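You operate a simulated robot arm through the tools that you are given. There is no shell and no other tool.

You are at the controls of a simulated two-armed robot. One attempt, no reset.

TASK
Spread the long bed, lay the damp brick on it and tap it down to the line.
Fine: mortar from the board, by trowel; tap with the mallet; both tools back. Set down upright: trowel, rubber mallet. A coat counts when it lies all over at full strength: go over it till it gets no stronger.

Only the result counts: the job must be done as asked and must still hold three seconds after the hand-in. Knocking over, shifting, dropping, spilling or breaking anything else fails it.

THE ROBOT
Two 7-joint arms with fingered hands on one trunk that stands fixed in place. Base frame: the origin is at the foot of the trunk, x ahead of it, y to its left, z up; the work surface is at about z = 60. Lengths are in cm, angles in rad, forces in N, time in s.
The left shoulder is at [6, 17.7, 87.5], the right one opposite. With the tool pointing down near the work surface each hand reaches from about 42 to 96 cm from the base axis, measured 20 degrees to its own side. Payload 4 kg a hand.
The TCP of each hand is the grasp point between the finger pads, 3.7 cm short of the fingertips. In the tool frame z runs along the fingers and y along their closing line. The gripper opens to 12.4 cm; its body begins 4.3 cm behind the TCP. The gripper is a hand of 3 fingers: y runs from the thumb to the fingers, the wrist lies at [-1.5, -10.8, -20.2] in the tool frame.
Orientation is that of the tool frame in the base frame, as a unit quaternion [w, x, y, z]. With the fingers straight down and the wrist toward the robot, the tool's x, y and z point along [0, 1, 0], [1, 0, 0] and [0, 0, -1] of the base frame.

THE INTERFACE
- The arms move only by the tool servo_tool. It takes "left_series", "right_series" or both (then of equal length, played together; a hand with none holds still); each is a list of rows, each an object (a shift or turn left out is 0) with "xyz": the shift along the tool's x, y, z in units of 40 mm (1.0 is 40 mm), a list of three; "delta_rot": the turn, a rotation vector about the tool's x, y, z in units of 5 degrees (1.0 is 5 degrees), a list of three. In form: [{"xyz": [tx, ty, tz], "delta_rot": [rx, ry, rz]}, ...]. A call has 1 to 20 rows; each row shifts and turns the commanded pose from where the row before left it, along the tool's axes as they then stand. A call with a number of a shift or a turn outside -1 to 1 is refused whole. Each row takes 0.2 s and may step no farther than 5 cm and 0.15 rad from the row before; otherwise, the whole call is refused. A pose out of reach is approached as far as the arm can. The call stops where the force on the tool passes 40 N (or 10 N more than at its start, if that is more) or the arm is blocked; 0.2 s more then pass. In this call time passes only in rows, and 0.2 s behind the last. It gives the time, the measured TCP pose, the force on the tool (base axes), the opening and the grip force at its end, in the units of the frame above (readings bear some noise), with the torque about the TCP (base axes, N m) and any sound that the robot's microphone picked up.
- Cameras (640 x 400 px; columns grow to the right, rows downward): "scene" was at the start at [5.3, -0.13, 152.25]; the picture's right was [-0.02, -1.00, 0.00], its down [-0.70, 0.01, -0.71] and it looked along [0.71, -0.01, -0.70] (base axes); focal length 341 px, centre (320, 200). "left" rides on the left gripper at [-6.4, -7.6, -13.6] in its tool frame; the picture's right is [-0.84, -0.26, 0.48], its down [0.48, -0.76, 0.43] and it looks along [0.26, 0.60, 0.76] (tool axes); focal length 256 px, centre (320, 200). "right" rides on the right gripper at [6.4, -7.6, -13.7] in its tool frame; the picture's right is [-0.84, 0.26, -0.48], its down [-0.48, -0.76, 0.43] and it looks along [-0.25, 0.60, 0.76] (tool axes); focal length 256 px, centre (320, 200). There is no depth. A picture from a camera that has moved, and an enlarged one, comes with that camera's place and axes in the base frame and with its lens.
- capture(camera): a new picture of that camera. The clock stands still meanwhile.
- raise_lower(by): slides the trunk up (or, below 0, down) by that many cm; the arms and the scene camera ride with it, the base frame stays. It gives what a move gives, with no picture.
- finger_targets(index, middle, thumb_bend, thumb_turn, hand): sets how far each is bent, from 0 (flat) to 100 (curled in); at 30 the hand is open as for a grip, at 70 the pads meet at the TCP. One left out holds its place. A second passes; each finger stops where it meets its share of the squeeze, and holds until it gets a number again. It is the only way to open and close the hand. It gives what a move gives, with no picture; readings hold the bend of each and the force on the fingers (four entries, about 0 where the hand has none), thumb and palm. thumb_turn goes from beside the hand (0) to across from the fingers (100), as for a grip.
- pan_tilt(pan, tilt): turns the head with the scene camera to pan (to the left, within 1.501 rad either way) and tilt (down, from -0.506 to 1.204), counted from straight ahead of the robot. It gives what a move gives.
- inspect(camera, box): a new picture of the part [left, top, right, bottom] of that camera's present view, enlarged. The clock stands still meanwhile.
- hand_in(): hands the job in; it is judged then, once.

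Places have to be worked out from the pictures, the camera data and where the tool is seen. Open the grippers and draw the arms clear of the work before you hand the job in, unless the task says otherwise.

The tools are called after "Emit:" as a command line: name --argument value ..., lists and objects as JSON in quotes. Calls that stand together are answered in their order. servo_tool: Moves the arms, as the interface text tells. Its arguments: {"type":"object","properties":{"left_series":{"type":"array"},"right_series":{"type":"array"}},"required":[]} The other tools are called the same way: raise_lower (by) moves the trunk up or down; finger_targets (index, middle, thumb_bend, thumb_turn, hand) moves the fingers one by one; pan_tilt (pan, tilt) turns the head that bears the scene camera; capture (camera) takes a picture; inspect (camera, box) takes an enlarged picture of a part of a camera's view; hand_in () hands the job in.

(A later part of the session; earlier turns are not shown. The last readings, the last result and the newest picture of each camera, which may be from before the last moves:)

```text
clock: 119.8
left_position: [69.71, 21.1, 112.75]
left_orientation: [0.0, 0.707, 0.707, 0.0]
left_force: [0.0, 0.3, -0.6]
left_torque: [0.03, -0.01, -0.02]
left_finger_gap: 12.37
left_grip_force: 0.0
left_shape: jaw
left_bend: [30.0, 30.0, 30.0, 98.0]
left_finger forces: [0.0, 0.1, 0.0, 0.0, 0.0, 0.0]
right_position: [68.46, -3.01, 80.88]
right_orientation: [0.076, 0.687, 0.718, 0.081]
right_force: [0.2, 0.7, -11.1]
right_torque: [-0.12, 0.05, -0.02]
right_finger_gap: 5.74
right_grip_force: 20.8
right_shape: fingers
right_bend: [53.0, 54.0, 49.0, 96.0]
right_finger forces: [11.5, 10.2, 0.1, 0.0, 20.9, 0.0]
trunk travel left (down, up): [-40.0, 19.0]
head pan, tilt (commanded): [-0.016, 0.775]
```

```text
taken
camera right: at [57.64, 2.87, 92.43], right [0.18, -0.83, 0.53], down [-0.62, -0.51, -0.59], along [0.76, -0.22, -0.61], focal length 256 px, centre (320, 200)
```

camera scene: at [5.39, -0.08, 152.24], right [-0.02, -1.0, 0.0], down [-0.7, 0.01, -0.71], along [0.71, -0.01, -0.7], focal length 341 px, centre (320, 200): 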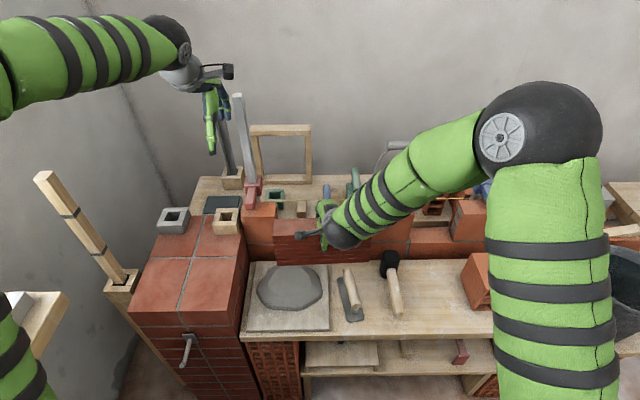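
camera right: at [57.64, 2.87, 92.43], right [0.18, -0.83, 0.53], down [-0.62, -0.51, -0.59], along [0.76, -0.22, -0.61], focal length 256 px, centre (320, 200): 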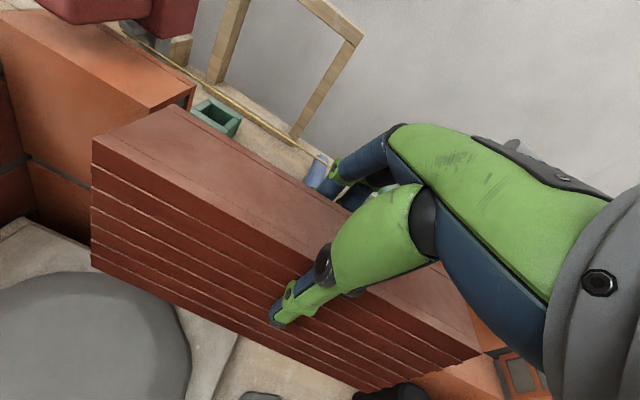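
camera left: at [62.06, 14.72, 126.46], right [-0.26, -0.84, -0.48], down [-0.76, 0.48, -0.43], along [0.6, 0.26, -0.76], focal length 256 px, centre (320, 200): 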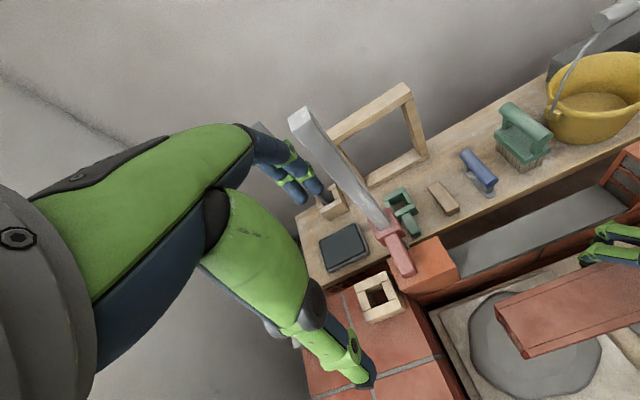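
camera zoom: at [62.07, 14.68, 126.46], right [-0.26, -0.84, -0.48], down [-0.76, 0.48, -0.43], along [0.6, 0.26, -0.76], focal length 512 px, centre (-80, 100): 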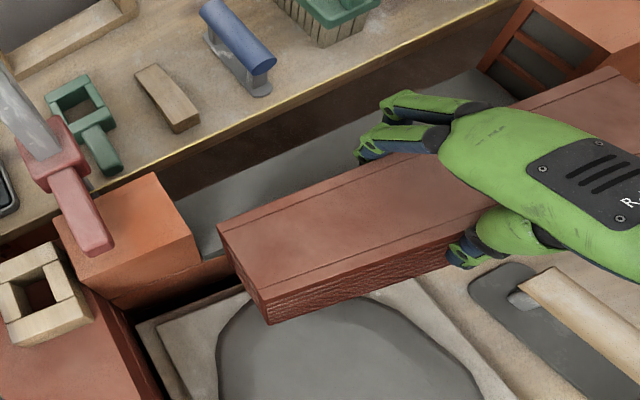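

Everything is clear. I move the brick forward into the gap in steps, watching the force for any touch.

Emit:
servo_tool --right_series '[{"xyz": [-0.015, 0.365, 0.084]}, {"xyz": [-0.015, 0.365, 0.084]}, {"xyz": [-0.015, 0.365, 0.084]}]'

Emit:
inspect --camera "scene" --box '[250, 170, 390, 280]'

Emit:
inspect --camera "left" --box '[420, 130, 640, 320]'

```text
clock: 120.6
left_position: [69.64, 21.12, 112.85]
left_orientation: [0.0, 0.707, 0.707, 0.0]
left_force: [1.8, -0.2, -0.6]
left_torque: [0.04, 0.02, -0.01]
left_finger_gap: 12.37
left_grip_force: 0.0
left_shape: jaw
left_bend: [30.0, 30.0, 30.0, 98.0]
left_finger forces: [0.1, 0.1, 0.1, 0.0, 0.0, 0.0]
right_position: [72.92, -2.87, 80.69]
right_orientation: [0.076, 0.687, 0.718, 0.081]
right_force: [-0.7, -0.1, -12.5]
right_torque: [-0.08, 0.08, 0.01]
right_finger_gap: 5.77
right_grip_force: 21.4
right_shape: fingers
right_bend: [53.0, 54.0, 49.0, 96.0]
right_finger forces: [11.4, 10.3, 0.0, 0.1, 21.1, 0.0]
trunk travel left (down, up): [-40.0, 19.0]
head pan, tilt (commanded): [-0.016, 0.775]
```

```text
3.64 times, centred on (320, 225) of scene
camera zoom: at [5.43, -0.12, 152.24], right [-0.02, -1.0, 0.0], down [-0.7, 0.01, -0.71], along [0.71, -0.01, -0.7], focal length 1240 px, centre (320, 109)
```

zoom: 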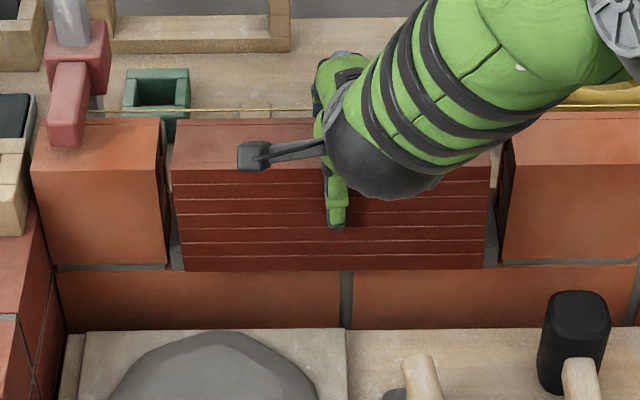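

```text
2.11 times, centred on (530, 225) of left
camera zoom: at [62.09, 14.69, 126.45], right [-0.26, -0.84, -0.48], down [-0.76, 0.48, -0.43], along [0.6, 0.26, -0.76], focal length 539 px, centre (-122, 147)
```

zoom: 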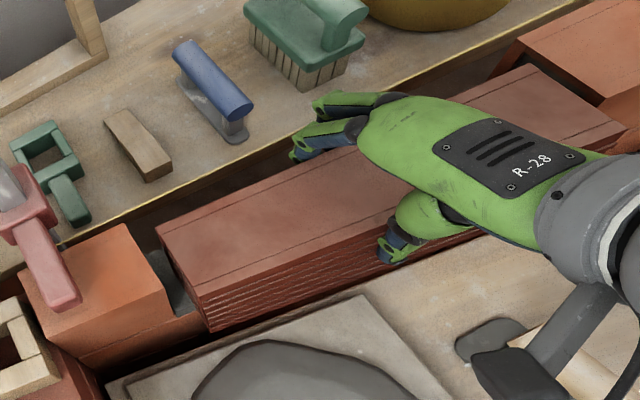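

Gaps of about 1.5–1.7 cm remain at both ends. I continue forward 1.5 cm.

Emit:
servo_tool --right_series '[{"xyz": [-0.01, 0.243, 0.056]}, {"xyz": [-0.005, 0.122, 0.028]}]'

Emit:
inspect --camera "left" --box '[480, 130, 620, 260]'

Emit:
inspect --camera "scene" --box '[250, 170, 390, 280]'

```text
clock: 121.2
left_position: [69.59, 21.0, 112.74]
left_orientation: [0.0, 0.708, 0.707, 0.0]
left_force: [-0.3, -0.4, -0.1]
left_torque: [0.02, 0.04, -0.01]
left_finger_gap: 12.36
left_grip_force: 0.0
left_shape: jaw
left_bend: [30.0, 30.0, 30.0, 98.0]
left_finger forces: [0.0, 0.1, 0.2, 0.1, 0.0, 0.0]
right_position: [74.45, -3.04, 80.76]
right_orientation: [0.076, 0.687, 0.718, 0.081]
right_force: [-0.4, 0.6, -11.9]
right_torque: [-0.12, 0.08, 0.01]
right_finger_gap: 5.78
right_grip_force: 21.0
right_shape: fingers
right_bend: [53.0, 54.0, 49.0, 96.0]
right_finger forces: [11.5, 10.3, 0.0, 0.0, 21.1, 0.0]
trunk travel left (down, up): [-40.0, 19.0]
head pan, tilt (commanded): [-0.016, 0.775]
```

```text
3.08 times, centred on (550, 195) of left
camera zoom: at [62.08, 14.69, 126.46], right [-0.26, -0.84, -0.48], down [-0.76, 0.48, -0.43], along [0.6, 0.26, -0.76], focal length 788 px, centre (-388, 215)
```

zoom: 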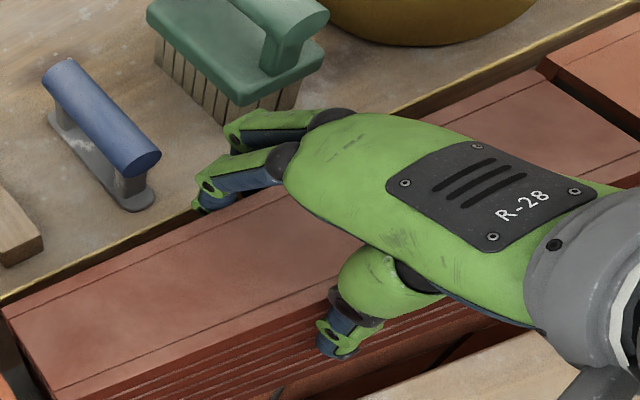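

```text
3.64 times, centred on (320, 225) of scene
camera zoom: at [5.42, -0.11, 152.24], right [-0.02, -1.0, 0.0], down [-0.7, 0.01, -0.71], along [0.71, -0.01, -0.7], focal length 1240 px, centre (320, 109)
```

zoom: 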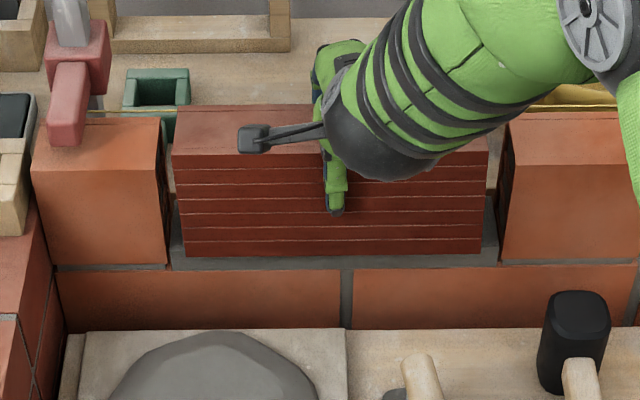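

No contact force. I move the last 1.5 cm to the wall line.

Emit:
servo_tool --right_series '[{"xyz": [-0.005, 0.122, 0.028]}, {"xyz": [-0.005, 0.122, 0.028]}]'

Emit:
servo_tool --right_series '[{"xyz": [-0.005, 0.122, 0.028]}]'

Emit:
inspect --camera "left" --box '[420, 130, 640, 320]'

Emit:
inspect --camera "scene" --box '[250, 170, 390, 280]'

```text
clock: 121.8
left_position: [69.55, 21.13, 112.9]
left_orientation: [0.0, 0.707, 0.707, -0.001]
left_force: [-0.3, 0.1, 0.0]
left_torque: [0.03, 0.01, 0.0]
left_finger_gap: 12.37
left_grip_force: 0.0
left_shape: jaw
left_bend: [30.0, 30.0, 30.0, 98.0]
left_finger forces: [0.0, 0.0, 0.0, 0.0, 0.0, 0.1]
right_position: [75.31, -2.94, 80.72]
right_orientation: [0.076, 0.686, 0.719, 0.081]
right_force: [-0.3, -0.1, -11.9]
right_torque: [-0.11, 0.04, 0.01]
right_finger_gap: 5.77
right_grip_force: 21.6
right_shape: fingers
right_bend: [53.0, 54.0, 49.0, 96.0]
right_finger forces: [11.5, 10.3, 0.0, 0.1, 21.2, 0.1]
trunk travel left (down, up): [-40.0, 19.0]
head pan, tilt (commanded): [-0.016, 0.775]
```

```text
clock: 122.2
left_position: [69.72, 21.08, 112.83]
left_orientation: [0.001, 0.707, 0.707, 0.0]
left_force: [0.3, -0.1, -0.4]
left_torque: [-0.03, -0.01, 0.02]
left_finger_gap: 12.37
left_grip_force: 0.2
left_shape: jaw
left_bend: [30.0, 30.0, 30.0, 98.0]
left_finger forces: [0.0, 0.0, 0.0, 0.0, 0.1, 0.0]
right_position: [75.99, -2.95, 80.69]
right_orientation: [0.077, 0.687, 0.718, 0.082]
right_force: [0.6, -0.4, -12.0]
right_torque: [-0.1, 0.05, 0.0]
right_finger_gap: 5.77
right_grip_force: 21.2
right_shape: fingers
right_bend: [53.0, 54.0, 49.0, 96.0]
right_finger forces: [11.5, 10.3, 0.0, 0.0, 21.3, 0.0]
trunk travel left (down, up): [-40.0, 19.0]
head pan, tilt (commanded): [-0.016, 0.775]
```

```text
2.11 times, centred on (530, 225) of left
camera zoom: at [62.08, 14.69, 126.45], right [-0.26, -0.84, -0.48], down [-0.76, 0.48, -0.43], along [0.6, 0.26, -0.76], focal length 539 px, centre (-122, 147)
```

zoom: 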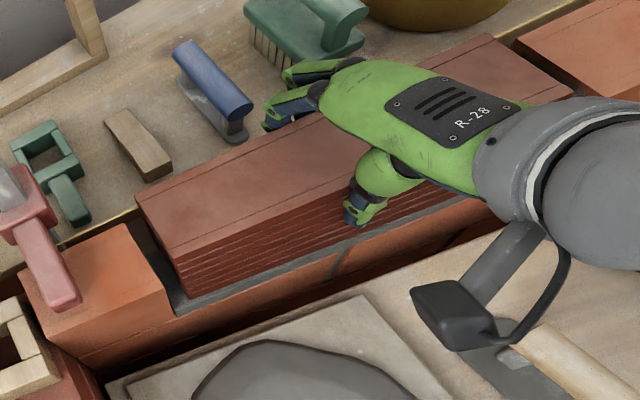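

```text
3.64 times, centred on (320, 225) of scene
camera zoom: at [5.43, -0.12, 152.24], right [-0.02, -1.0, 0.0], down [-0.7, 0.01, -0.71], along [0.71, -0.01, -0.7], focal length 1240 px, centre (320, 109)
```

zoom: 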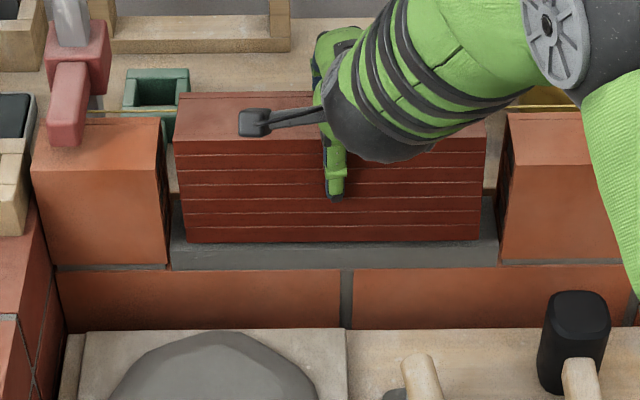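

No contact with the string at all, and the brick is aligned with the neighbours (front face x≈73.6, y from -15 to 10.2). I lower it onto the mortar.

Emit:
servo_tool --right_series '[{"xyz": [0, -0.0225, 0.0975]}, {"xyz": [0, -0.0225, 0.0975]}]'

Emit:
servo_tool --right_series '[{"xyz": [0, -0.017, 0.073]}]'

Emit:
inspect --camera "scene" --box '[250, 170, 390, 280]'

```text
clock: 122.8
left_position: [69.5, 21.04, 112.9]
left_orientation: [0.001, 0.707, 0.707, 0.0]
left_force: [-0.8, 0.1, -0.3]
left_torque: [-0.01, -0.02, 0.0]
left_finger_gap: 12.34
left_grip_force: 0.0
left_shape: jaw
left_bend: [30.0, 30.0, 30.0, 98.0]
left_finger forces: [0.0, 0.0, 0.1, 0.1, 0.1, 0.0]
right_position: [75.86, -2.92, 80.06]
right_orientation: [0.077, 0.687, 0.718, 0.083]
right_force: [-1.1, -0.6, -8.2]
right_torque: [-0.01, 0.04, -0.01]
right_finger_gap: 5.78
right_grip_force: 21.4
right_shape: fingers
right_bend: [53.0, 54.0, 49.0, 96.0]
right_finger forces: [10.8, 10.5, 0.0, 0.0, 21.9, 0.0]
trunk travel left (down, up): [-40.0, 19.0]
head pan, tilt (commanded): [-0.016, 0.775]
```

```text
clock: 123.2
left_position: [69.45, 21.08, 112.93]
left_orientation: [-0.001, 0.708, 0.706, 0.0]
left_force: [-0.3, 0.1, 0.7]
left_torque: [-0.04, 0.01, -0.02]
left_finger_gap: 12.37
left_grip_force: 0.1
left_shape: jaw
left_bend: [30.0, 30.0, 30.0, 98.0]
left_finger forces: [0.0, 0.1, 0.0, 0.0, 0.0, 0.0]
right_position: [75.88, -2.89, 79.92]
right_orientation: [0.078, 0.687, 0.717, 0.083]
right_force: [-5.1, -2.0, 5.9]
right_torque: [0.04, 0.11, 0.02]
right_finger_gap: 5.75
right_grip_force: 22.0
right_shape: fingers
right_bend: [53.0, 54.0, 48.0, 96.0]
right_finger forces: [9.8, 10.0, 0.1, 0.1, 25.0, 0.1]
trunk travel left (down, up): [-40.0, 19.0]
head pan, tilt (commanded): [-0.016, 0.775]
```

```text
3.64 times, centred on (320, 225) of scene
camera zoom: at [5.23, -0.13, 152.28], right [-0.02, -1.0, 0.0], down [-0.7, 0.01, -0.71], along [0.71, -0.01, -0.7], focal length 1240 px, centre (320, 109)
```

zoom: 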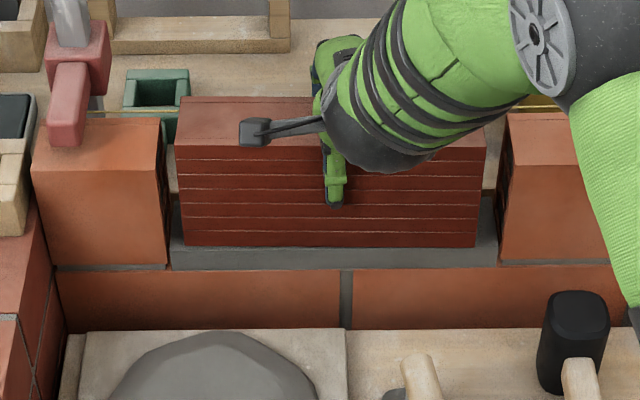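

The brick sits on the mortar (contact at TCP z≈80.1), about 0.9 cm above its neighbours' tops. I ease the downward pressure and open the fingers gradually.

Emit:
servo_tool --right_series '[{"xyz": [0, 0.01, -0.045]}]'

Emit:
finger_targets --hand "right" --index 60 --middle 60 --thumb_bend 58

Emit:
finger_targets --hand "right" --index 52 --middle 53 --thumb_bend 47

Emit:
finger_targets --hand "right" --index 42 --middle 42 --thumb_bend 38

Emit:
inspect --camera "scene" --box '[250, 170, 390, 280]'

Emit:
inspect --camera "left" --box '[420, 130, 640, 320]'

```text
clock: 123.6
left_position: [69.54, 21.06, 112.89]
left_orientation: [0.0, 0.708, 0.707, 0.0]
left_force: [0.0, 0.4, -0.6]
left_torque: [-0.01, -0.01, 0.01]
left_finger_gap: 12.36
left_grip_force: 0.1
left_shape: jaw
left_bend: [30.0, 30.0, 30.0, 98.0]
left_finger forces: [0.0, 0.0, 0.1, 0.0, 0.0, 0.0]
right_position: [75.9, -2.98, 80.07]
right_orientation: [0.077, 0.687, 0.718, 0.082]
right_force: [-1.9, -1.5, 3.4]
right_torque: [0.03, -0.1, 0.04]
right_finger_gap: 5.76
right_grip_force: 22.0
right_shape: fingers
right_bend: [53.0, 54.0, 48.0, 96.0]
right_finger forces: [10.5, 10.7, 0.0, 0.0, 23.5, 0.0]
trunk travel left (down, up): [-40.0, 19.0]
head pan, tilt (commanded): [-0.016, 0.775]
```

```text
clock: 124.6
left_position: [69.56, 21.05, 112.9]
left_orientation: [0.0, 0.707, 0.708, 0.0]
left_force: [-0.6, -0.3, 0.1]
left_torque: [0.02, 0.01, -0.01]
left_finger_gap: 12.33
left_grip_force: 0.0
left_shape: jaw
left_bend: [30.0, 30.0, 30.0, 98.0]
left_finger forces: [0.0, 0.0, 0.0, 0.0, 0.0, 0.0]
right_position: [75.75, -2.95, 79.89]
right_orientation: [0.078, 0.687, 0.718, 0.082]
right_force: [0.1, -3.6, 7.6]
right_torque: [-0.04, -0.49, -0.15]
right_finger_gap: 6.52
right_grip_force: 18.3
right_shape: fingers
right_bend: [53.0, 55.0, 52.0, 96.0]
right_finger forces: [10.1, 8.2, 0.0, 0.1, 18.7, 0.1]
trunk travel left (down, up): [-40.0, 19.0]
head pan, tilt (commanded): [-0.016, 0.775]
```

```text
clock: 125.6
left_position: [69.59, 21.05, 112.95]
left_orientation: [-0.001, 0.707, 0.707, 0.001]
left_force: [0.6, -0.2, 0.2]
left_torque: [-0.02, 0.01, -0.01]
left_finger_gap: 12.36
left_grip_force: 0.1
left_shape: jaw
left_bend: [30.0, 30.0, 30.0, 98.0]
left_finger forces: [0.0, 0.0, 0.0, 0.1, 0.0, 0.0]
right_position: [75.93, -2.94, 79.93]
right_orientation: [0.077, 0.686, 0.719, 0.082]
right_force: [-2.5, 2.3, -0.6]
right_torque: [0.04, 0.03, -0.06]
right_finger_gap: 6.66
right_grip_force: 1.5
right_shape: fingers
right_bend: [52.0, 53.0, 47.0, 97.0]
right_finger forces: [0.1, 0.0, 0.0, 0.1, 2.7, 0.0]
trunk travel left (down, up): [-40.0, 19.0]
head pan, tilt (commanded): [-0.016, 0.775]
```

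```text
clock: 126.6
left_position: [69.59, 21.0, 112.87]
left_orientation: [0.0, 0.708, 0.707, -0.001]
left_force: [0.8, 0.5, 0.0]
left_torque: [0.03, -0.03, -0.03]
left_finger_gap: 12.37
left_grip_force: 0.0
left_shape: jaw
left_bend: [30.0, 30.0, 30.0, 98.0]
left_finger forces: [0.0, 0.1, 0.0, 0.0, 0.0, 0.0]
right_position: [75.97, -3.12, 80.01]
right_orientation: [0.077, 0.686, 0.718, 0.082]
right_force: [0.2, 0.1, 0.2]
right_torque: [-0.01, 0.01, 0.0]
right_finger_gap: 9.31
right_grip_force: 0.0
right_shape: fingers
right_bend: [42.0, 42.0, 38.0, 97.0]
right_finger forces: [0.0, 0.0, 0.0, 0.1, 0.0, 0.1]
trunk travel left (down, up): [-40.0, 19.0]
head pan, tilt (commanded): [-0.016, 0.775]
```

```text
3.64 times, centred on (320, 225) of scene
camera zoom: at [5.32, -0.12, 152.25], right [-0.02, -1.0, 0.0], down [-0.7, 0.01, -0.71], along [0.71, -0.01, -0.7], focal length 1240 px, centre (320, 109)
```

zoom: 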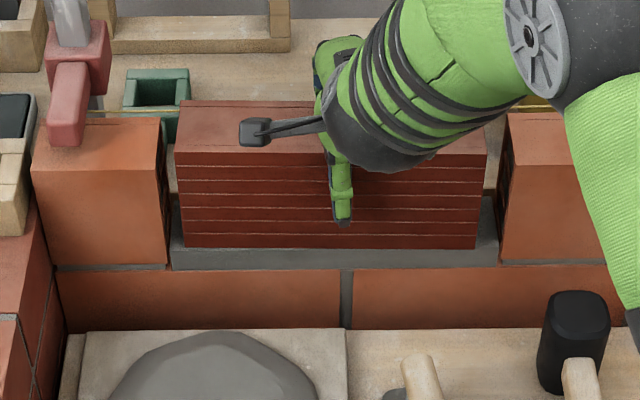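

```text
2.11 times, centred on (530, 225) of left
camera zoom: at [61.99, 14.69, 126.51], right [-0.26, -0.84, -0.48], down [-0.76, 0.48, -0.43], along [0.6, 0.26, -0.76], focal length 539 px, centre (-122, 147)
```

zoom: 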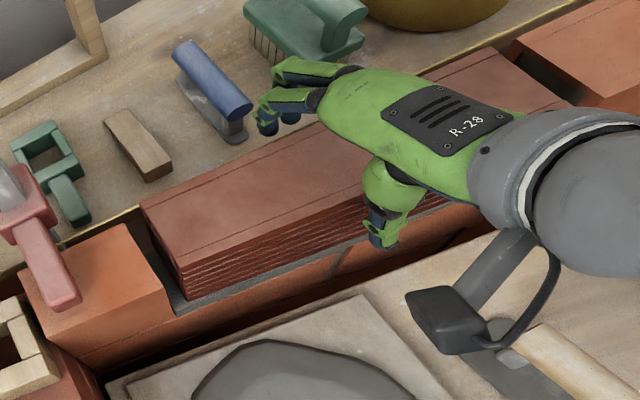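

The brick is released and lies level. I raise the hand straight up and clear.

Emit:
servo_tool --right_series '[{"xyz": [0, 0.06, -0.25]}, {"xyz": [0, 0.15, -0.65]}, {"xyz": [0, 0.2, -0.85]}, {"xyz": [0, 0.2, -0.85]}, {"xyz": [0, -0.6, -0.5]}, {"xyz": [0, -0.9, -0.2]}, {"xyz": [0, -0.9, -0.2]}, {"xyz": [0, -0.9, -0.2]}]'

Emit:
capture --camera "scene"

Emit:
inspect --camera "scene" --box '[250, 180, 420, 270]'

Emit:
inspect --camera "left" --box '[420, 130, 640, 320]'

```text
clock: 128.4
left_position: [69.47, 21.06, 112.99]
left_orientation: [0.001, 0.707, 0.707, -0.001]
left_force: [-0.3, 0.1, 0.3]
left_torque: [0.01, 0.03, 0.0]
left_finger_gap: 12.37
left_grip_force: 0.1
left_shape: jaw
left_bend: [30.0, 30.0, 30.0, 98.0]
left_finger forces: [0.0, 0.0, 0.0, 0.0, 0.1, 0.0]
right_position: [62.08, -3.5, 91.94]
right_orientation: [0.077, 0.687, 0.718, 0.082]
right_force: [0.0, -0.9, -0.1]
right_torque: [-0.01, -0.01, 0.0]
right_finger_gap: 9.31
right_grip_force: 0.1
right_shape: fingers
right_bend: [42.0, 42.0, 38.0, 97.0]
right_finger forces: [0.1, 0.0, 0.1, 0.0, 0.0, 0.0]
trunk travel left (down, up): [-40.0, 19.0]
head pan, tilt (commanded): [-0.016, 0.775]
```

```text
taken
camera scene: at [5.26, -0.12, 152.25], right [-0.02, -1.0, 0.0], down [-0.7, 0.01, -0.71], along [0.71, -0.01, -0.7], focal length 341 px, centre (320, 200)
```

scene: 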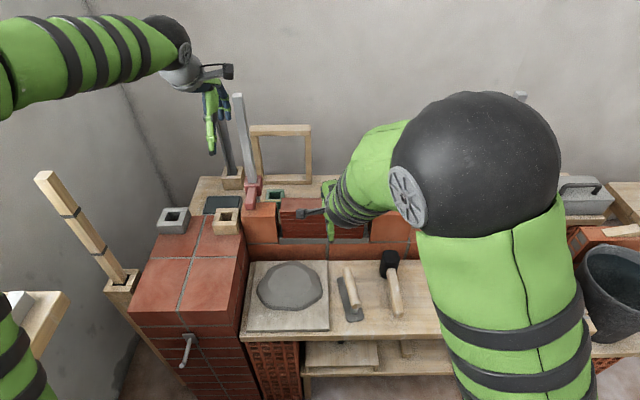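

```text
3.76 times, centred on (335, 225) of scene
camera zoom: at [5.26, -0.12, 152.25], right [-0.02, -1.0, 0.0], down [-0.7, 0.01, -0.71], along [0.71, -0.01, -0.7], focal length 1284 px, centre (264, 106)
```

zoom: 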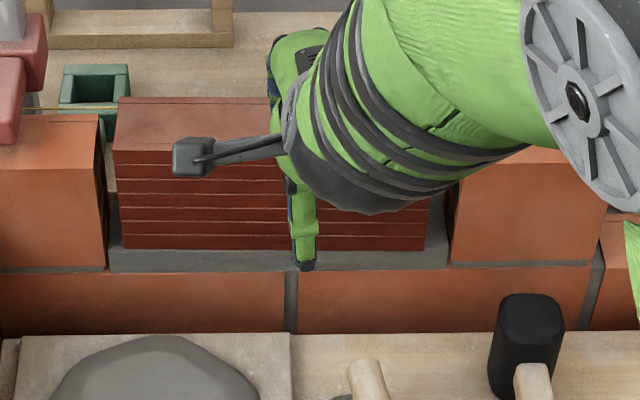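

```text
2.11 times, centred on (530, 225) of left
camera zoom: at [61.94, 14.69, 126.54], right [-0.26, -0.84, -0.48], down [-0.76, 0.48, -0.43], along [0.6, 0.26, -0.76], focal length 539 px, centre (-122, 147)
```

zoom: 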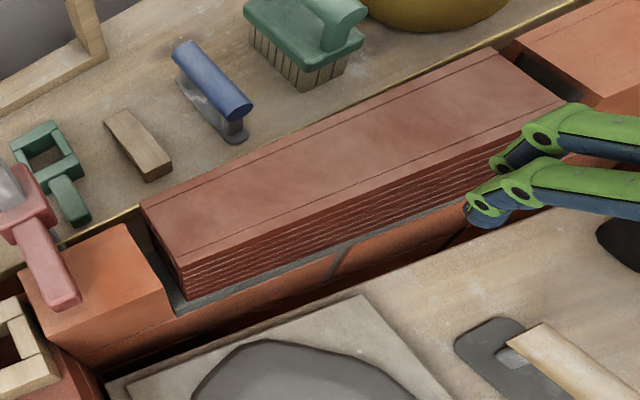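

The brick lies in place, clearly higher than its neighbours. Before tapping I want an exact look at the line's height: I turn the right hand so its camera looks almost horizontally at the tops and the string.

Emit:
servo_tool --right_series '[{"delta_rot": [-0.742, 0.396, 0.433]}, {"delta_rot": [-0.742, 0.396, 0.433]}, {"delta_rot": [-0.742, 0.396, 0.433]}, {"delta_rot": [-0.742, 0.396, 0.433]}, {"delta_rot": [-0.742, 0.396, 0.433]}, {"delta_rot": [-0.742, 0.396, 0.433]}, {"delta_rot": [-0.742, 0.396, 0.433]}, {"delta_rot": [-0.742, 0.396, 0.433]}, {"delta_rot": [-0.742, 0.396, 0.433]}, {"delta_rot": [-0.742, 0.396, 0.433]}, {"delta_rot": [-0.742, 0.396, 0.433]}]'

Emit:
capture --camera "right"

Emit:
capture --camera "scene"

```text
clock: 130.8
left_position: [69.54, 20.99, 112.85]
left_orientation: [0.0, 0.707, 0.707, 0.0]
left_force: [-0.7, 0.3, 0.2]
left_torque: [-0.01, 0.01, 0.02]
left_finger_gap: 12.38
left_grip_force: 0.0
left_shape: jaw
left_bend: [30.0, 30.0, 30.0, 98.0]
left_finger forces: [0.0, 0.1, 0.1, 0.0, 0.0, 0.0]
right_position: [62.13, -3.65, 91.91]
right_orientation: [0.157, 0.72, 0.493, 0.462]
right_force: [-0.5, 0.4, -0.8]
right_torque: [0.0, -0.02, 0.03]
right_finger_gap: 9.31
right_grip_force: 0.0
right_shape: fingers
right_bend: [42.0, 42.0, 38.0, 97.0]
right_finger forces: [0.1, 0.1, 0.0, 0.0, 0.0, 0.0]
trunk travel left (down, up): [-40.0, 19.0]
head pan, tilt (commanded): [-0.016, 0.775]
```

```text
taken
camera right: at [47.12, 2.22, 97.16], right [-0.32, -0.95, 0.0], down [-0.11, 0.04, -0.99], along [0.94, -0.32, -0.12], focal length 256 px, centre (320, 200)
```

right: 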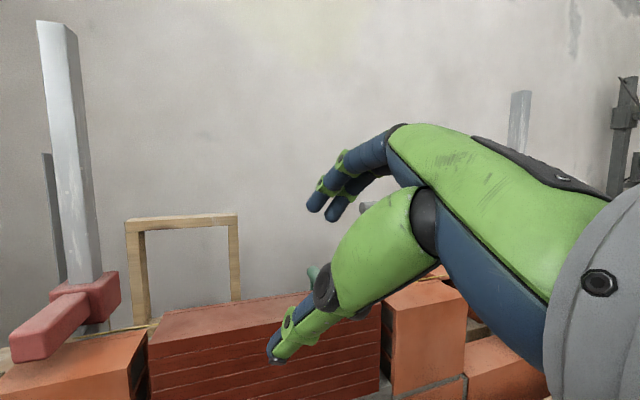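

```text
taken
camera scene: at [5.33, -0.11, 152.25], right [-0.02, -1.0, 0.0], down [-0.7, 0.01, -0.71], along [0.71, -0.01, -0.7], focal length 341 px, centre (320, 200)
```

scene: 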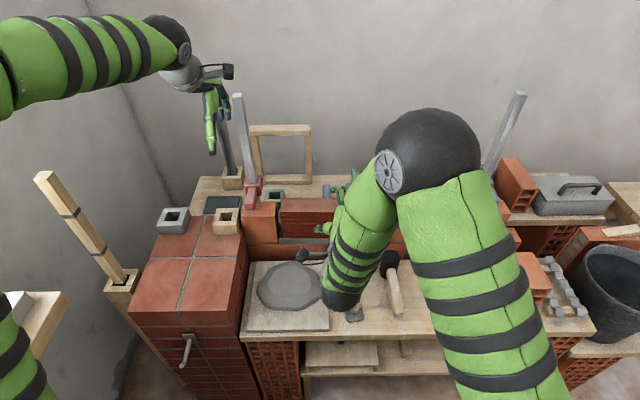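

This view works. I lower the hand 12.5 cm so the camera is only a few cm above the brick tops.

Emit:
servo_tool --right_series '[{"xyz": [-0.395, -0.535, 0.403]}, {"xyz": [-0.395, -0.535, 0.403]}, {"xyz": [-0.395, -0.535, 0.403]}, {"xyz": [-0.395, -0.535, 0.403]}]'

Emit:
capture --camera "right"

Emit:
inspect --camera "right" --box '[80, 180, 280, 310]'

```text
clock: 131.8
left_position: [69.61, 21.07, 112.84]
left_orientation: [0.001, 0.707, 0.707, 0.001]
left_force: [0.8, 0.8, -0.2]
left_torque: [-0.01, -0.02, -0.01]
left_finger_gap: 12.35
left_grip_force: 0.1
left_shape: jaw
left_bend: [30.0, 30.0, 30.0, 98.0]
left_finger forces: [0.0, 0.0, 0.0, 0.2, 0.1, 0.1]
right_position: [61.87, -3.63, 79.57]
right_orientation: [0.157, 0.719, 0.494, 0.463]
right_force: [0.4, 0.0, -0.2]
right_torque: [-0.02, 0.01, -0.02]
right_finger_gap: 9.29
right_grip_force: 0.1
right_shape: fingers
right_bend: [42.0, 42.0, 38.0, 98.0]
right_finger forces: [0.0, 0.1, 0.0, 0.1, 0.0, 0.1]
trunk travel left (down, up): [-40.0, 19.0]
head pan, tilt (commanded): [-0.016, 0.775]
```

```text
taken
camera right: at [46.95, 2.28, 84.73], right [-0.32, -0.95, 0.0], down [-0.11, 0.04, -0.99], along [0.94, -0.32, -0.12], focal length 256 px, centre (320, 200)
```

right: 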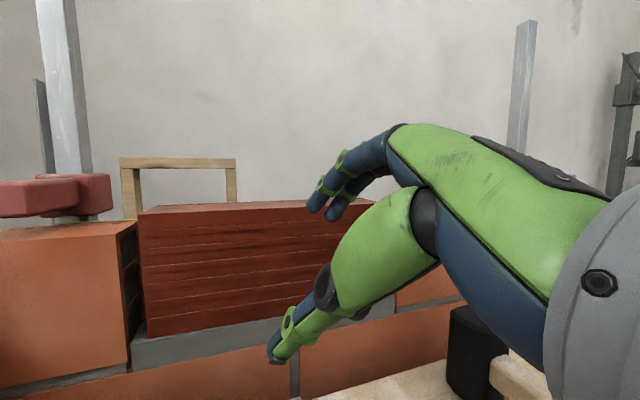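

```text
3.08 times, centred on (180, 245) of right
camera zoom: at [46.95, 2.28, 84.73], right [-0.32, -0.95, 0.0], down [-0.11, 0.04, -0.99], along [0.94, -0.32, -0.12], focal length 788 px, centre (751, 62)
```

zoom: 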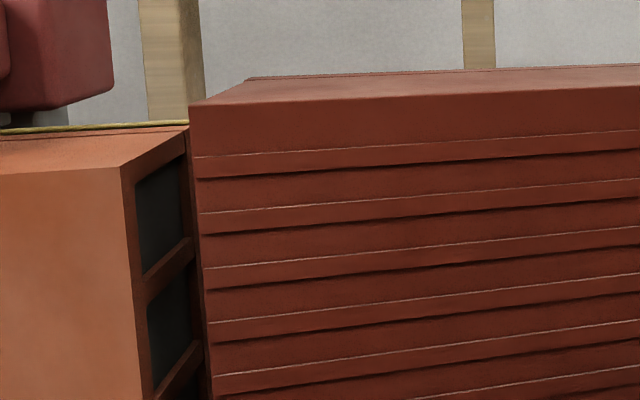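

The near-horizontal view settles it: the string is at the neighbours' top level (z≈79.2 in this view), and the dark brick stands about 1.6 cm above it. I take matching scene zooms as a reference for judging the height while tapping.

Emit:
inspect --camera "scene" --box '[262, 190, 318, 225]'

Emit:
inspect --camera "right" --box '[90, 190, 190, 250]'

Emit:
inspect --camera "left" --box '[440, 200, 560, 310]'

```text
11.43 times, centred on (290, 208) of scene
camera zoom: at [5.34, -0.12, 152.25], right [-0.02, -1.0, 0.0], down [-0.7, 0.01, -0.71], along [0.71, -0.01, -0.7], focal length 3896 px, centre (663, 114)
```

zoom: 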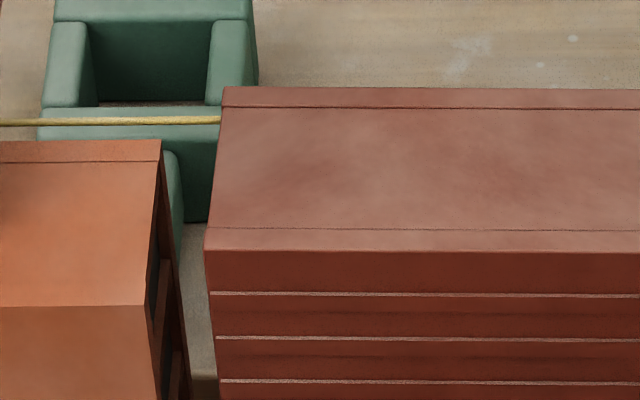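

```text
6.40 times, centred on (140, 220) of right
camera zoom: at [46.95, 2.28, 84.73], right [-0.32, -0.95, 0.0], down [-0.11, 0.04, -0.99], along [0.94, -0.32, -0.12], focal length 1638 px, centre (1472, 72)
```

zoom: 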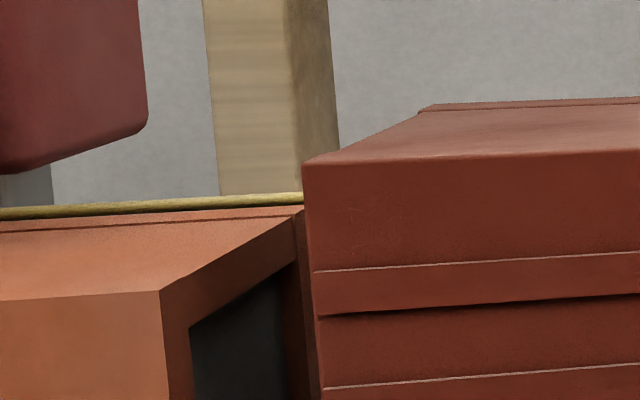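

```text
3.64 times, centred on (500, 255) of left
camera zoom: at [62.02, 14.68, 126.5], right [-0.26, -0.84, -0.48], down [-0.76, 0.48, -0.43], along [0.6, 0.26, -0.76], focal length 931 px, centre (-334, 0)
```

zoom: 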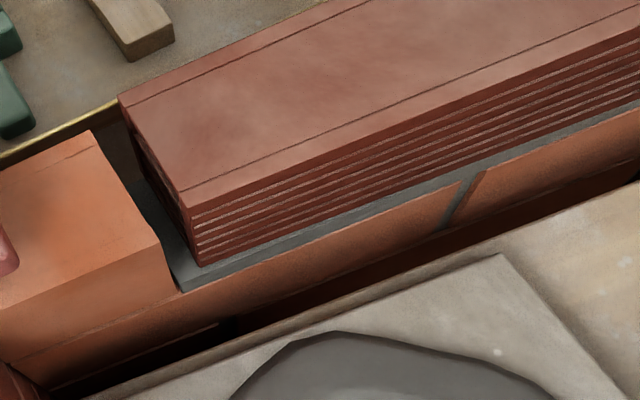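

Reference: in the 11.4× scene zoom the dark brick's front top edge is at v≈252 and should come to about v≈296 (drop ≈1.6 cm). Now for the mallet: I raise the hand and turn it back toward vertical over the table.

Emit:
servo_tool --right_series '[{"xyz": [0.395, 0.535, -0.403]}, {"xyz": [0.395, 0.535, -0.403]}, {"xyz": [0.395, 0.535, -0.403]}, {"xyz": [0.395, 0.535, -0.403]}, {"delta_rot": [0.481, 0.284, -0.829]}, {"delta_rot": [0.481, 0.284, -0.829]}, {"delta_rot": [0.481, 0.284, -0.829]}, {"delta_rot": [0.481, 0.284, -0.829]}, {"delta_rot": [0.481, 0.284, -0.829]}, {"delta_rot": [0.481, 0.284, -0.829]}, {"delta_rot": [0.481, 0.284, -0.829]}, {"delta_rot": [0.481, 0.284, -0.829]}, {"delta_rot": [0.481, 0.284, -0.829]}, {"delta_rot": [0.481, 0.284, -0.829]}, {"delta_rot": [0.481, 0.284, -0.829]}, {"delta_rot": [0.481, 0.284, -0.829]}]'

Emit:
servo_tool --right_series '[{"delta_rot": [0.481, 0.284, -0.829]}, {"delta_rot": [0.481, 0.284, -0.829]}, {"delta_rot": [0.481, 0.284, -0.829]}, {"delta_rot": [0.481, 0.284, -0.829]}, {"delta_rot": [0.481, 0.284, -0.829]}, {"delta_rot": [0.481, 0.284, -0.829]}, {"delta_rot": [0.481, 0.284, -0.829]}, {"delta_rot": [0.481, 0.284, -0.829]}, {"delta_rot": [0.481, 0.284, -0.829]}, {"delta_rot": [0.481, 0.284, -0.829]}, {"delta_rot": [0.481, 0.284, -0.829]}]'

Emit:
capture --camera "scene"

```text
clock: 135.2
left_position: [69.66, 21.08, 112.79]
left_orientation: [-0.001, 0.707, 0.707, -0.001]
left_force: [0.8, -0.2, -0.1]
left_torque: [-0.01, -0.01, 0.01]
left_finger_gap: 12.35
left_grip_force: 0.1
left_shape: jaw
left_bend: [30.0, 30.0, 30.0, 98.0]
left_finger forces: [0.1, 0.0, 0.0, 0.1, 0.0, 0.0]
right_position: [62.09, -3.73, 91.99]
right_orientation: [0.084, 0.391, 0.859, 0.318]
right_force: [0.2, -0.3, -0.3]
right_torque: [-0.01, 0.01, -0.01]
right_finger_gap: 9.28
right_grip_force: 0.0
right_shape: fingers
right_bend: [42.0, 42.0, 38.0, 98.0]
right_finger forces: [0.0, 0.0, 0.1, 0.1, 0.1, 0.1]
trunk travel left (down, up): [-40.0, 19.0]
head pan, tilt (commanded): [-0.016, 0.775]
```

```text
clock: 137.6
left_position: [69.61, 21.07, 112.91]
left_orientation: [0.0, 0.708, 0.707, -0.001]
left_force: [0.0, 0.3, 0.5]
left_torque: [-0.02, -0.04, 0.0]
left_finger_gap: 12.34
left_grip_force: 0.0
left_shape: jaw
left_bend: [30.0, 30.0, 30.0, 98.0]
left_finger forces: [0.1, 0.0, 0.0, 0.0, 0.1, 0.1]
right_position: [62.11, -3.63, 92.0]
right_orientation: [-0.002, -0.004, 0.994, 0.111]
right_force: [0.2, 0.1, 1.2]
right_torque: [-0.01, 0.02, 0.02]
right_finger_gap: 9.35
right_grip_force: 0.2
right_shape: fingers
right_bend: [42.0, 42.0, 38.0, 98.0]
right_finger forces: [0.0, 0.0, 0.1, 0.1, 0.1, 0.0]
trunk travel left (down, up): [-40.0, 19.0]
head pan, tilt (commanded): [-0.016, 0.775]
```

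```text
taken
camera scene: at [5.32, -0.1, 152.25], right [-0.02, -1.0, 0.0], down [-0.7, 0.01, -0.71], along [0.71, -0.01, -0.7], focal length 341 px, centre (320, 200)
```

scene: 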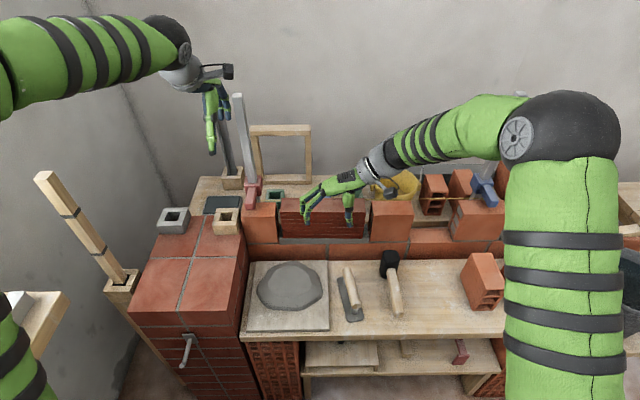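

The hand is vertical again with the 13° roll. I move it above the mallet's head and open the fingers.

Emit:
servo_tool --right_series '[{"xyz": [-0.142, -0.896, 0.307]}, {"xyz": [-0.142, -0.896, 0.307]}, {"xyz": [-0.142, -0.896, 0.307]}, {"xyz": [-0.142, -0.896, 0.307]}, {"xyz": [-0.142, -0.896, 0.307]}, {"xyz": [-0.142, -0.896, 0.307]}]'

Emit:
finger_targets --hand "right" --index 38 --middle 38 --thumb_bend 38

Emit:
inspect --camera "scene" --box '[340, 200, 460, 330]'

Emit:
capture --camera "right"

```text
clock: 139.0
left_position: [69.58, 21.03, 112.78]
left_orientation: [0.001, 0.707, 0.707, 0.001]
left_force: [0.6, -1.1, -0.2]
left_torque: [-0.03, 0.0, -0.04]
left_finger_gap: 12.34
left_grip_force: 0.0
left_shape: jaw
left_bend: [30.0, 30.0, 30.0, 98.0]
left_finger forces: [0.1, 0.0, 0.0, 0.0, 0.0, 0.1]
right_position: [65.56, -23.0, 79.87]
right_orientation: [-0.003, -0.003, 0.994, 0.113]
right_force: [-1.4, -0.9, 0.2]
right_torque: [-0.01, -0.01, 0.02]
right_finger_gap: 9.3
right_grip_force: 0.1
right_shape: fingers
right_bend: [42.0, 42.0, 38.0, 98.0]
right_finger forces: [0.0, 0.1, 0.0, 0.0, 0.0, 0.0]
trunk travel left (down, up): [-40.0, 19.0]
head pan, tilt (commanded): [-0.016, 0.775]
```

```text
clock: 140.0
left_position: [69.49, 20.98, 112.84]
left_orientation: [0.0, 0.707, 0.707, 0.0]
left_force: [-0.2, -0.2, -0.1]
left_torque: [0.0, 0.02, 0.02]
left_finger_gap: 12.35
left_grip_force: 0.0
left_shape: jaw
left_bend: [30.0, 30.0, 30.0, 98.0]
left_finger forces: [0.0, 0.0, 0.1, 0.0, 0.0, 0.0]
right_position: [65.61, -22.97, 79.86]
right_orientation: [-0.002, -0.003, 0.994, 0.111]
right_force: [-0.5, 0.2, 0.1]
right_torque: [0.02, -0.01, 0.0]
right_finger_gap: 9.92
right_grip_force: 0.0
right_shape: fingers
right_bend: [38.0, 38.0, 38.0, 98.0]
right_finger forces: [0.0, 0.0, 0.1, 0.0, 0.0, 0.0]
trunk travel left (down, up): [-40.0, 19.0]
head pan, tilt (commanded): [-0.016, 0.775]
```

```text
3.08 times, centred on (400, 265) of scene
camera zoom: at [5.32, -0.13, 152.25], right [-0.02, -1.0, 0.0], down [-0.7, 0.01, -0.71], along [0.71, -0.01, -0.7], focal length 1049 px, centre (74, 0)
```

zoom: 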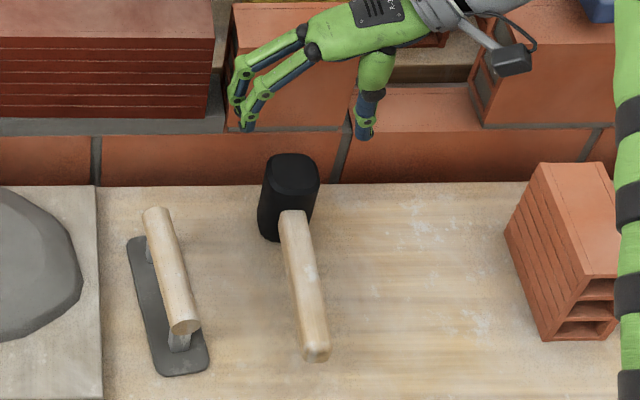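

```text
taken
camera right: at [59.27, -33.45, 91.54], right [0.84, 0.15, 0.52], down [0.49, -0.64, -0.59], along [0.25, 0.75, -0.61], focal length 256 px, centre (320, 200)
```

right: 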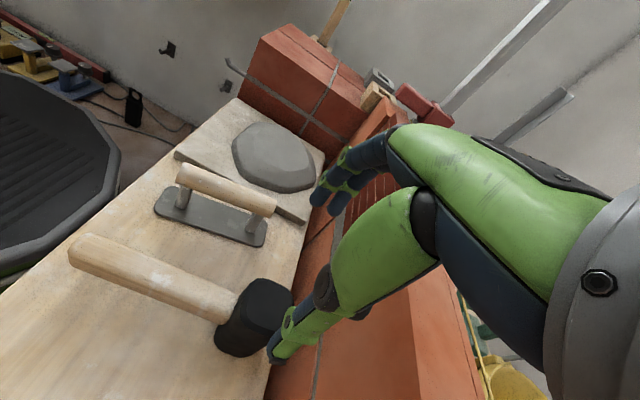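

The head is right below (about (65.3, -22.3)). I descend 9.5 cm and check.

Emit:
servo_tool --right_series '[{"xyz": [0.02, -0.18, 0.77]}, {"xyz": [0.02, -0.18, 0.77]}, {"xyz": [0, -0.18, 0.77]}]'

Emit:
inspect --camera "scene" --box '[350, 220, 450, 310]'

Emit:
inspect --camera "right" --box '[180, 140, 460, 390]'

```text
clock: 140.8
left_position: [69.64, 21.08, 112.9]
left_orientation: [0.0, 0.707, 0.707, -0.001]
left_force: [-0.7, -0.1, -0.2]
left_torque: [0.0, -0.04, 0.01]
left_finger_gap: 12.33
left_grip_force: 0.1
left_shape: jaw
left_bend: [30.0, 30.0, 30.0, 98.0]
left_finger forces: [0.0, 0.0, 0.0, 0.1, 0.1, 0.0]
right_position: [65.42, -23.01, 70.48]
right_orientation: [-0.003, -0.004, 0.994, 0.112]
right_force: [0.2, 0.1, 0.2]
right_torque: [-0.01, -0.03, 0.0]
right_finger_gap: 9.93
right_grip_force: 0.2
right_shape: fingers
right_bend: [38.0, 38.0, 38.0, 98.0]
right_finger forces: [0.0, 0.0, 0.1, 0.1, 0.0, 0.1]
trunk travel left (down, up): [-40.0, 19.0]
head pan, tilt (commanded): [-0.016, 0.775]
```

```text
4.44 times, centred on (400, 265) of scene
camera zoom: at [5.34, -0.13, 152.25], right [-0.02, -1.0, 0.0], down [-0.7, 0.01, -0.71], along [0.71, -0.01, -0.7], focal length 1515 px, centre (-36, -89)
```

zoom: 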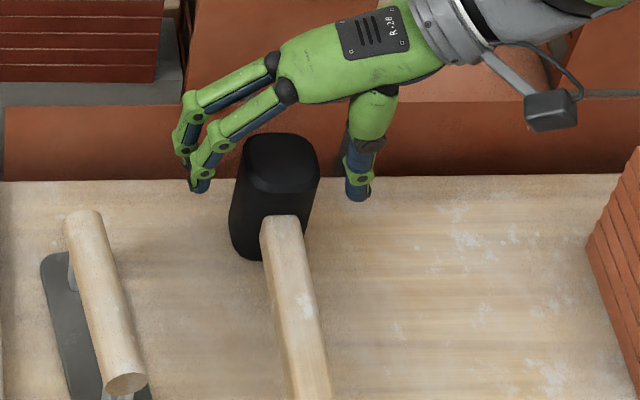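

```text
1.60 times, centred on (320, 265) of right
camera zoom: at [59.15, -33.51, 82.1], right [0.84, 0.15, 0.52], down [0.49, -0.64, -0.59], along [0.25, 0.75, -0.61], focal length 410 px, centre (320, 96)
```

zoom: 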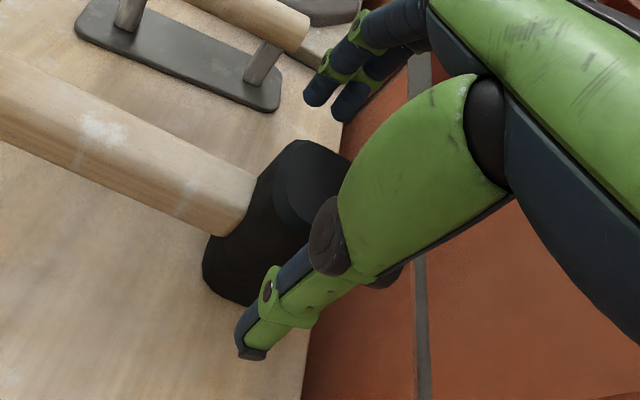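

Aligned. I lower 1.6 cm more and close gently to find contact.

Emit:
servo_tool --right_series '[{"xyz": [0, -0.09, 0.39]}]'

Emit:
finger_targets --hand "right" --index 60 --middle 60 --thumb_bend 60

Emit:
inspect --camera "scene" --box '[350, 220, 450, 310]'

Emit:
inspect --camera "right" --box '[180, 140, 460, 390]'

```text
clock: 141.2
left_position: [69.52, 21.19, 112.84]
left_orientation: [0.0, 0.707, 0.707, 0.0]
left_force: [0.4, -0.1, 0.5]
left_torque: [0.01, 0.01, 0.0]
left_finger_gap: 12.35
left_grip_force: 0.0
left_shape: jaw
left_bend: [30.0, 30.0, 30.0, 98.0]
left_finger forces: [0.0, 0.0, 0.1, 0.0, 0.0, 0.0]
right_position: [65.46, -22.91, 68.94]
right_orientation: [-0.002, -0.003, 0.994, 0.111]
right_force: [0.2, -0.8, 1.1]
right_torque: [0.02, -0.01, 0.02]
right_finger_gap: 9.92
right_grip_force: 0.1
right_shape: fingers
right_bend: [38.0, 38.0, 38.0, 98.0]
right_finger forces: [0.0, 0.0, 0.0, 0.0, 0.0, 0.1]
trunk travel left (down, up): [-40.0, 19.0]
head pan, tilt (commanded): [-0.016, 0.775]
```

```text
clock: 142.2
left_position: [69.59, 20.96, 113.01]
left_orientation: [0.001, 0.707, 0.707, 0.0]
left_force: [-0.8, -0.1, 0.7]
left_torque: [0.0, 0.02, -0.05]
left_finger_gap: 12.35
left_grip_force: 0.1
left_shape: jaw
left_bend: [30.0, 30.0, 30.0, 98.0]
left_finger forces: [0.1, 0.0, 0.1, 0.0, 0.0, 0.0]
right_position: [65.48, -22.79, 68.85]
right_orientation: [-0.001, -0.004, 0.994, 0.111]
right_force: [0.6, 0.6, 3.6]
right_torque: [0.17, -0.07, -0.01]
right_finger_gap: 5.17
right_grip_force: 12.6
right_shape: fingers
right_bend: [55.0, 56.0, 57.0, 97.0]
right_finger forces: [6.7, 5.7, 0.0, 0.1, 12.3, 0.0]
trunk travel left (down, up): [-40.0, 19.0]
head pan, tilt (commanded): [-0.016, 0.775]
```

```text
4.44 times, centred on (400, 265) of scene
camera zoom: at [5.3, -0.11, 152.25], right [-0.02, -1.0, 0.0], down [-0.7, 0.01, -0.71], along [0.71, -0.01, -0.7], focal length 1515 px, centre (-36, -89)
```

zoom: 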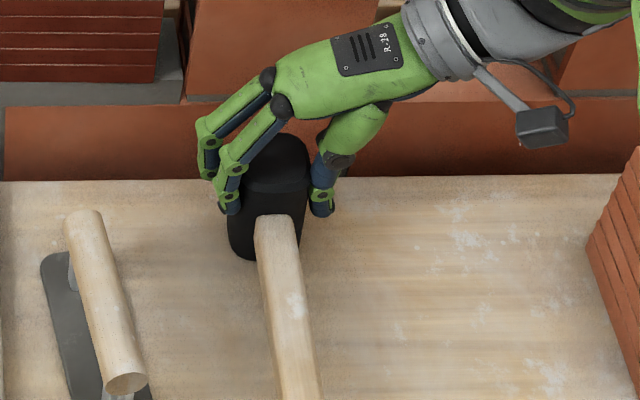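

```text
1.60 times, centred on (320, 265) of right
camera zoom: at [59.15, -33.45, 80.53], right [0.84, 0.15, 0.52], down [0.49, -0.64, -0.59], along [0.25, 0.75, -0.61], focal length 410 px, centre (320, 96)
```

zoom: 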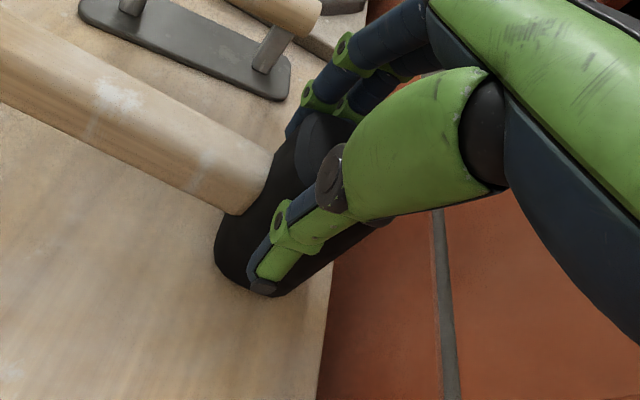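

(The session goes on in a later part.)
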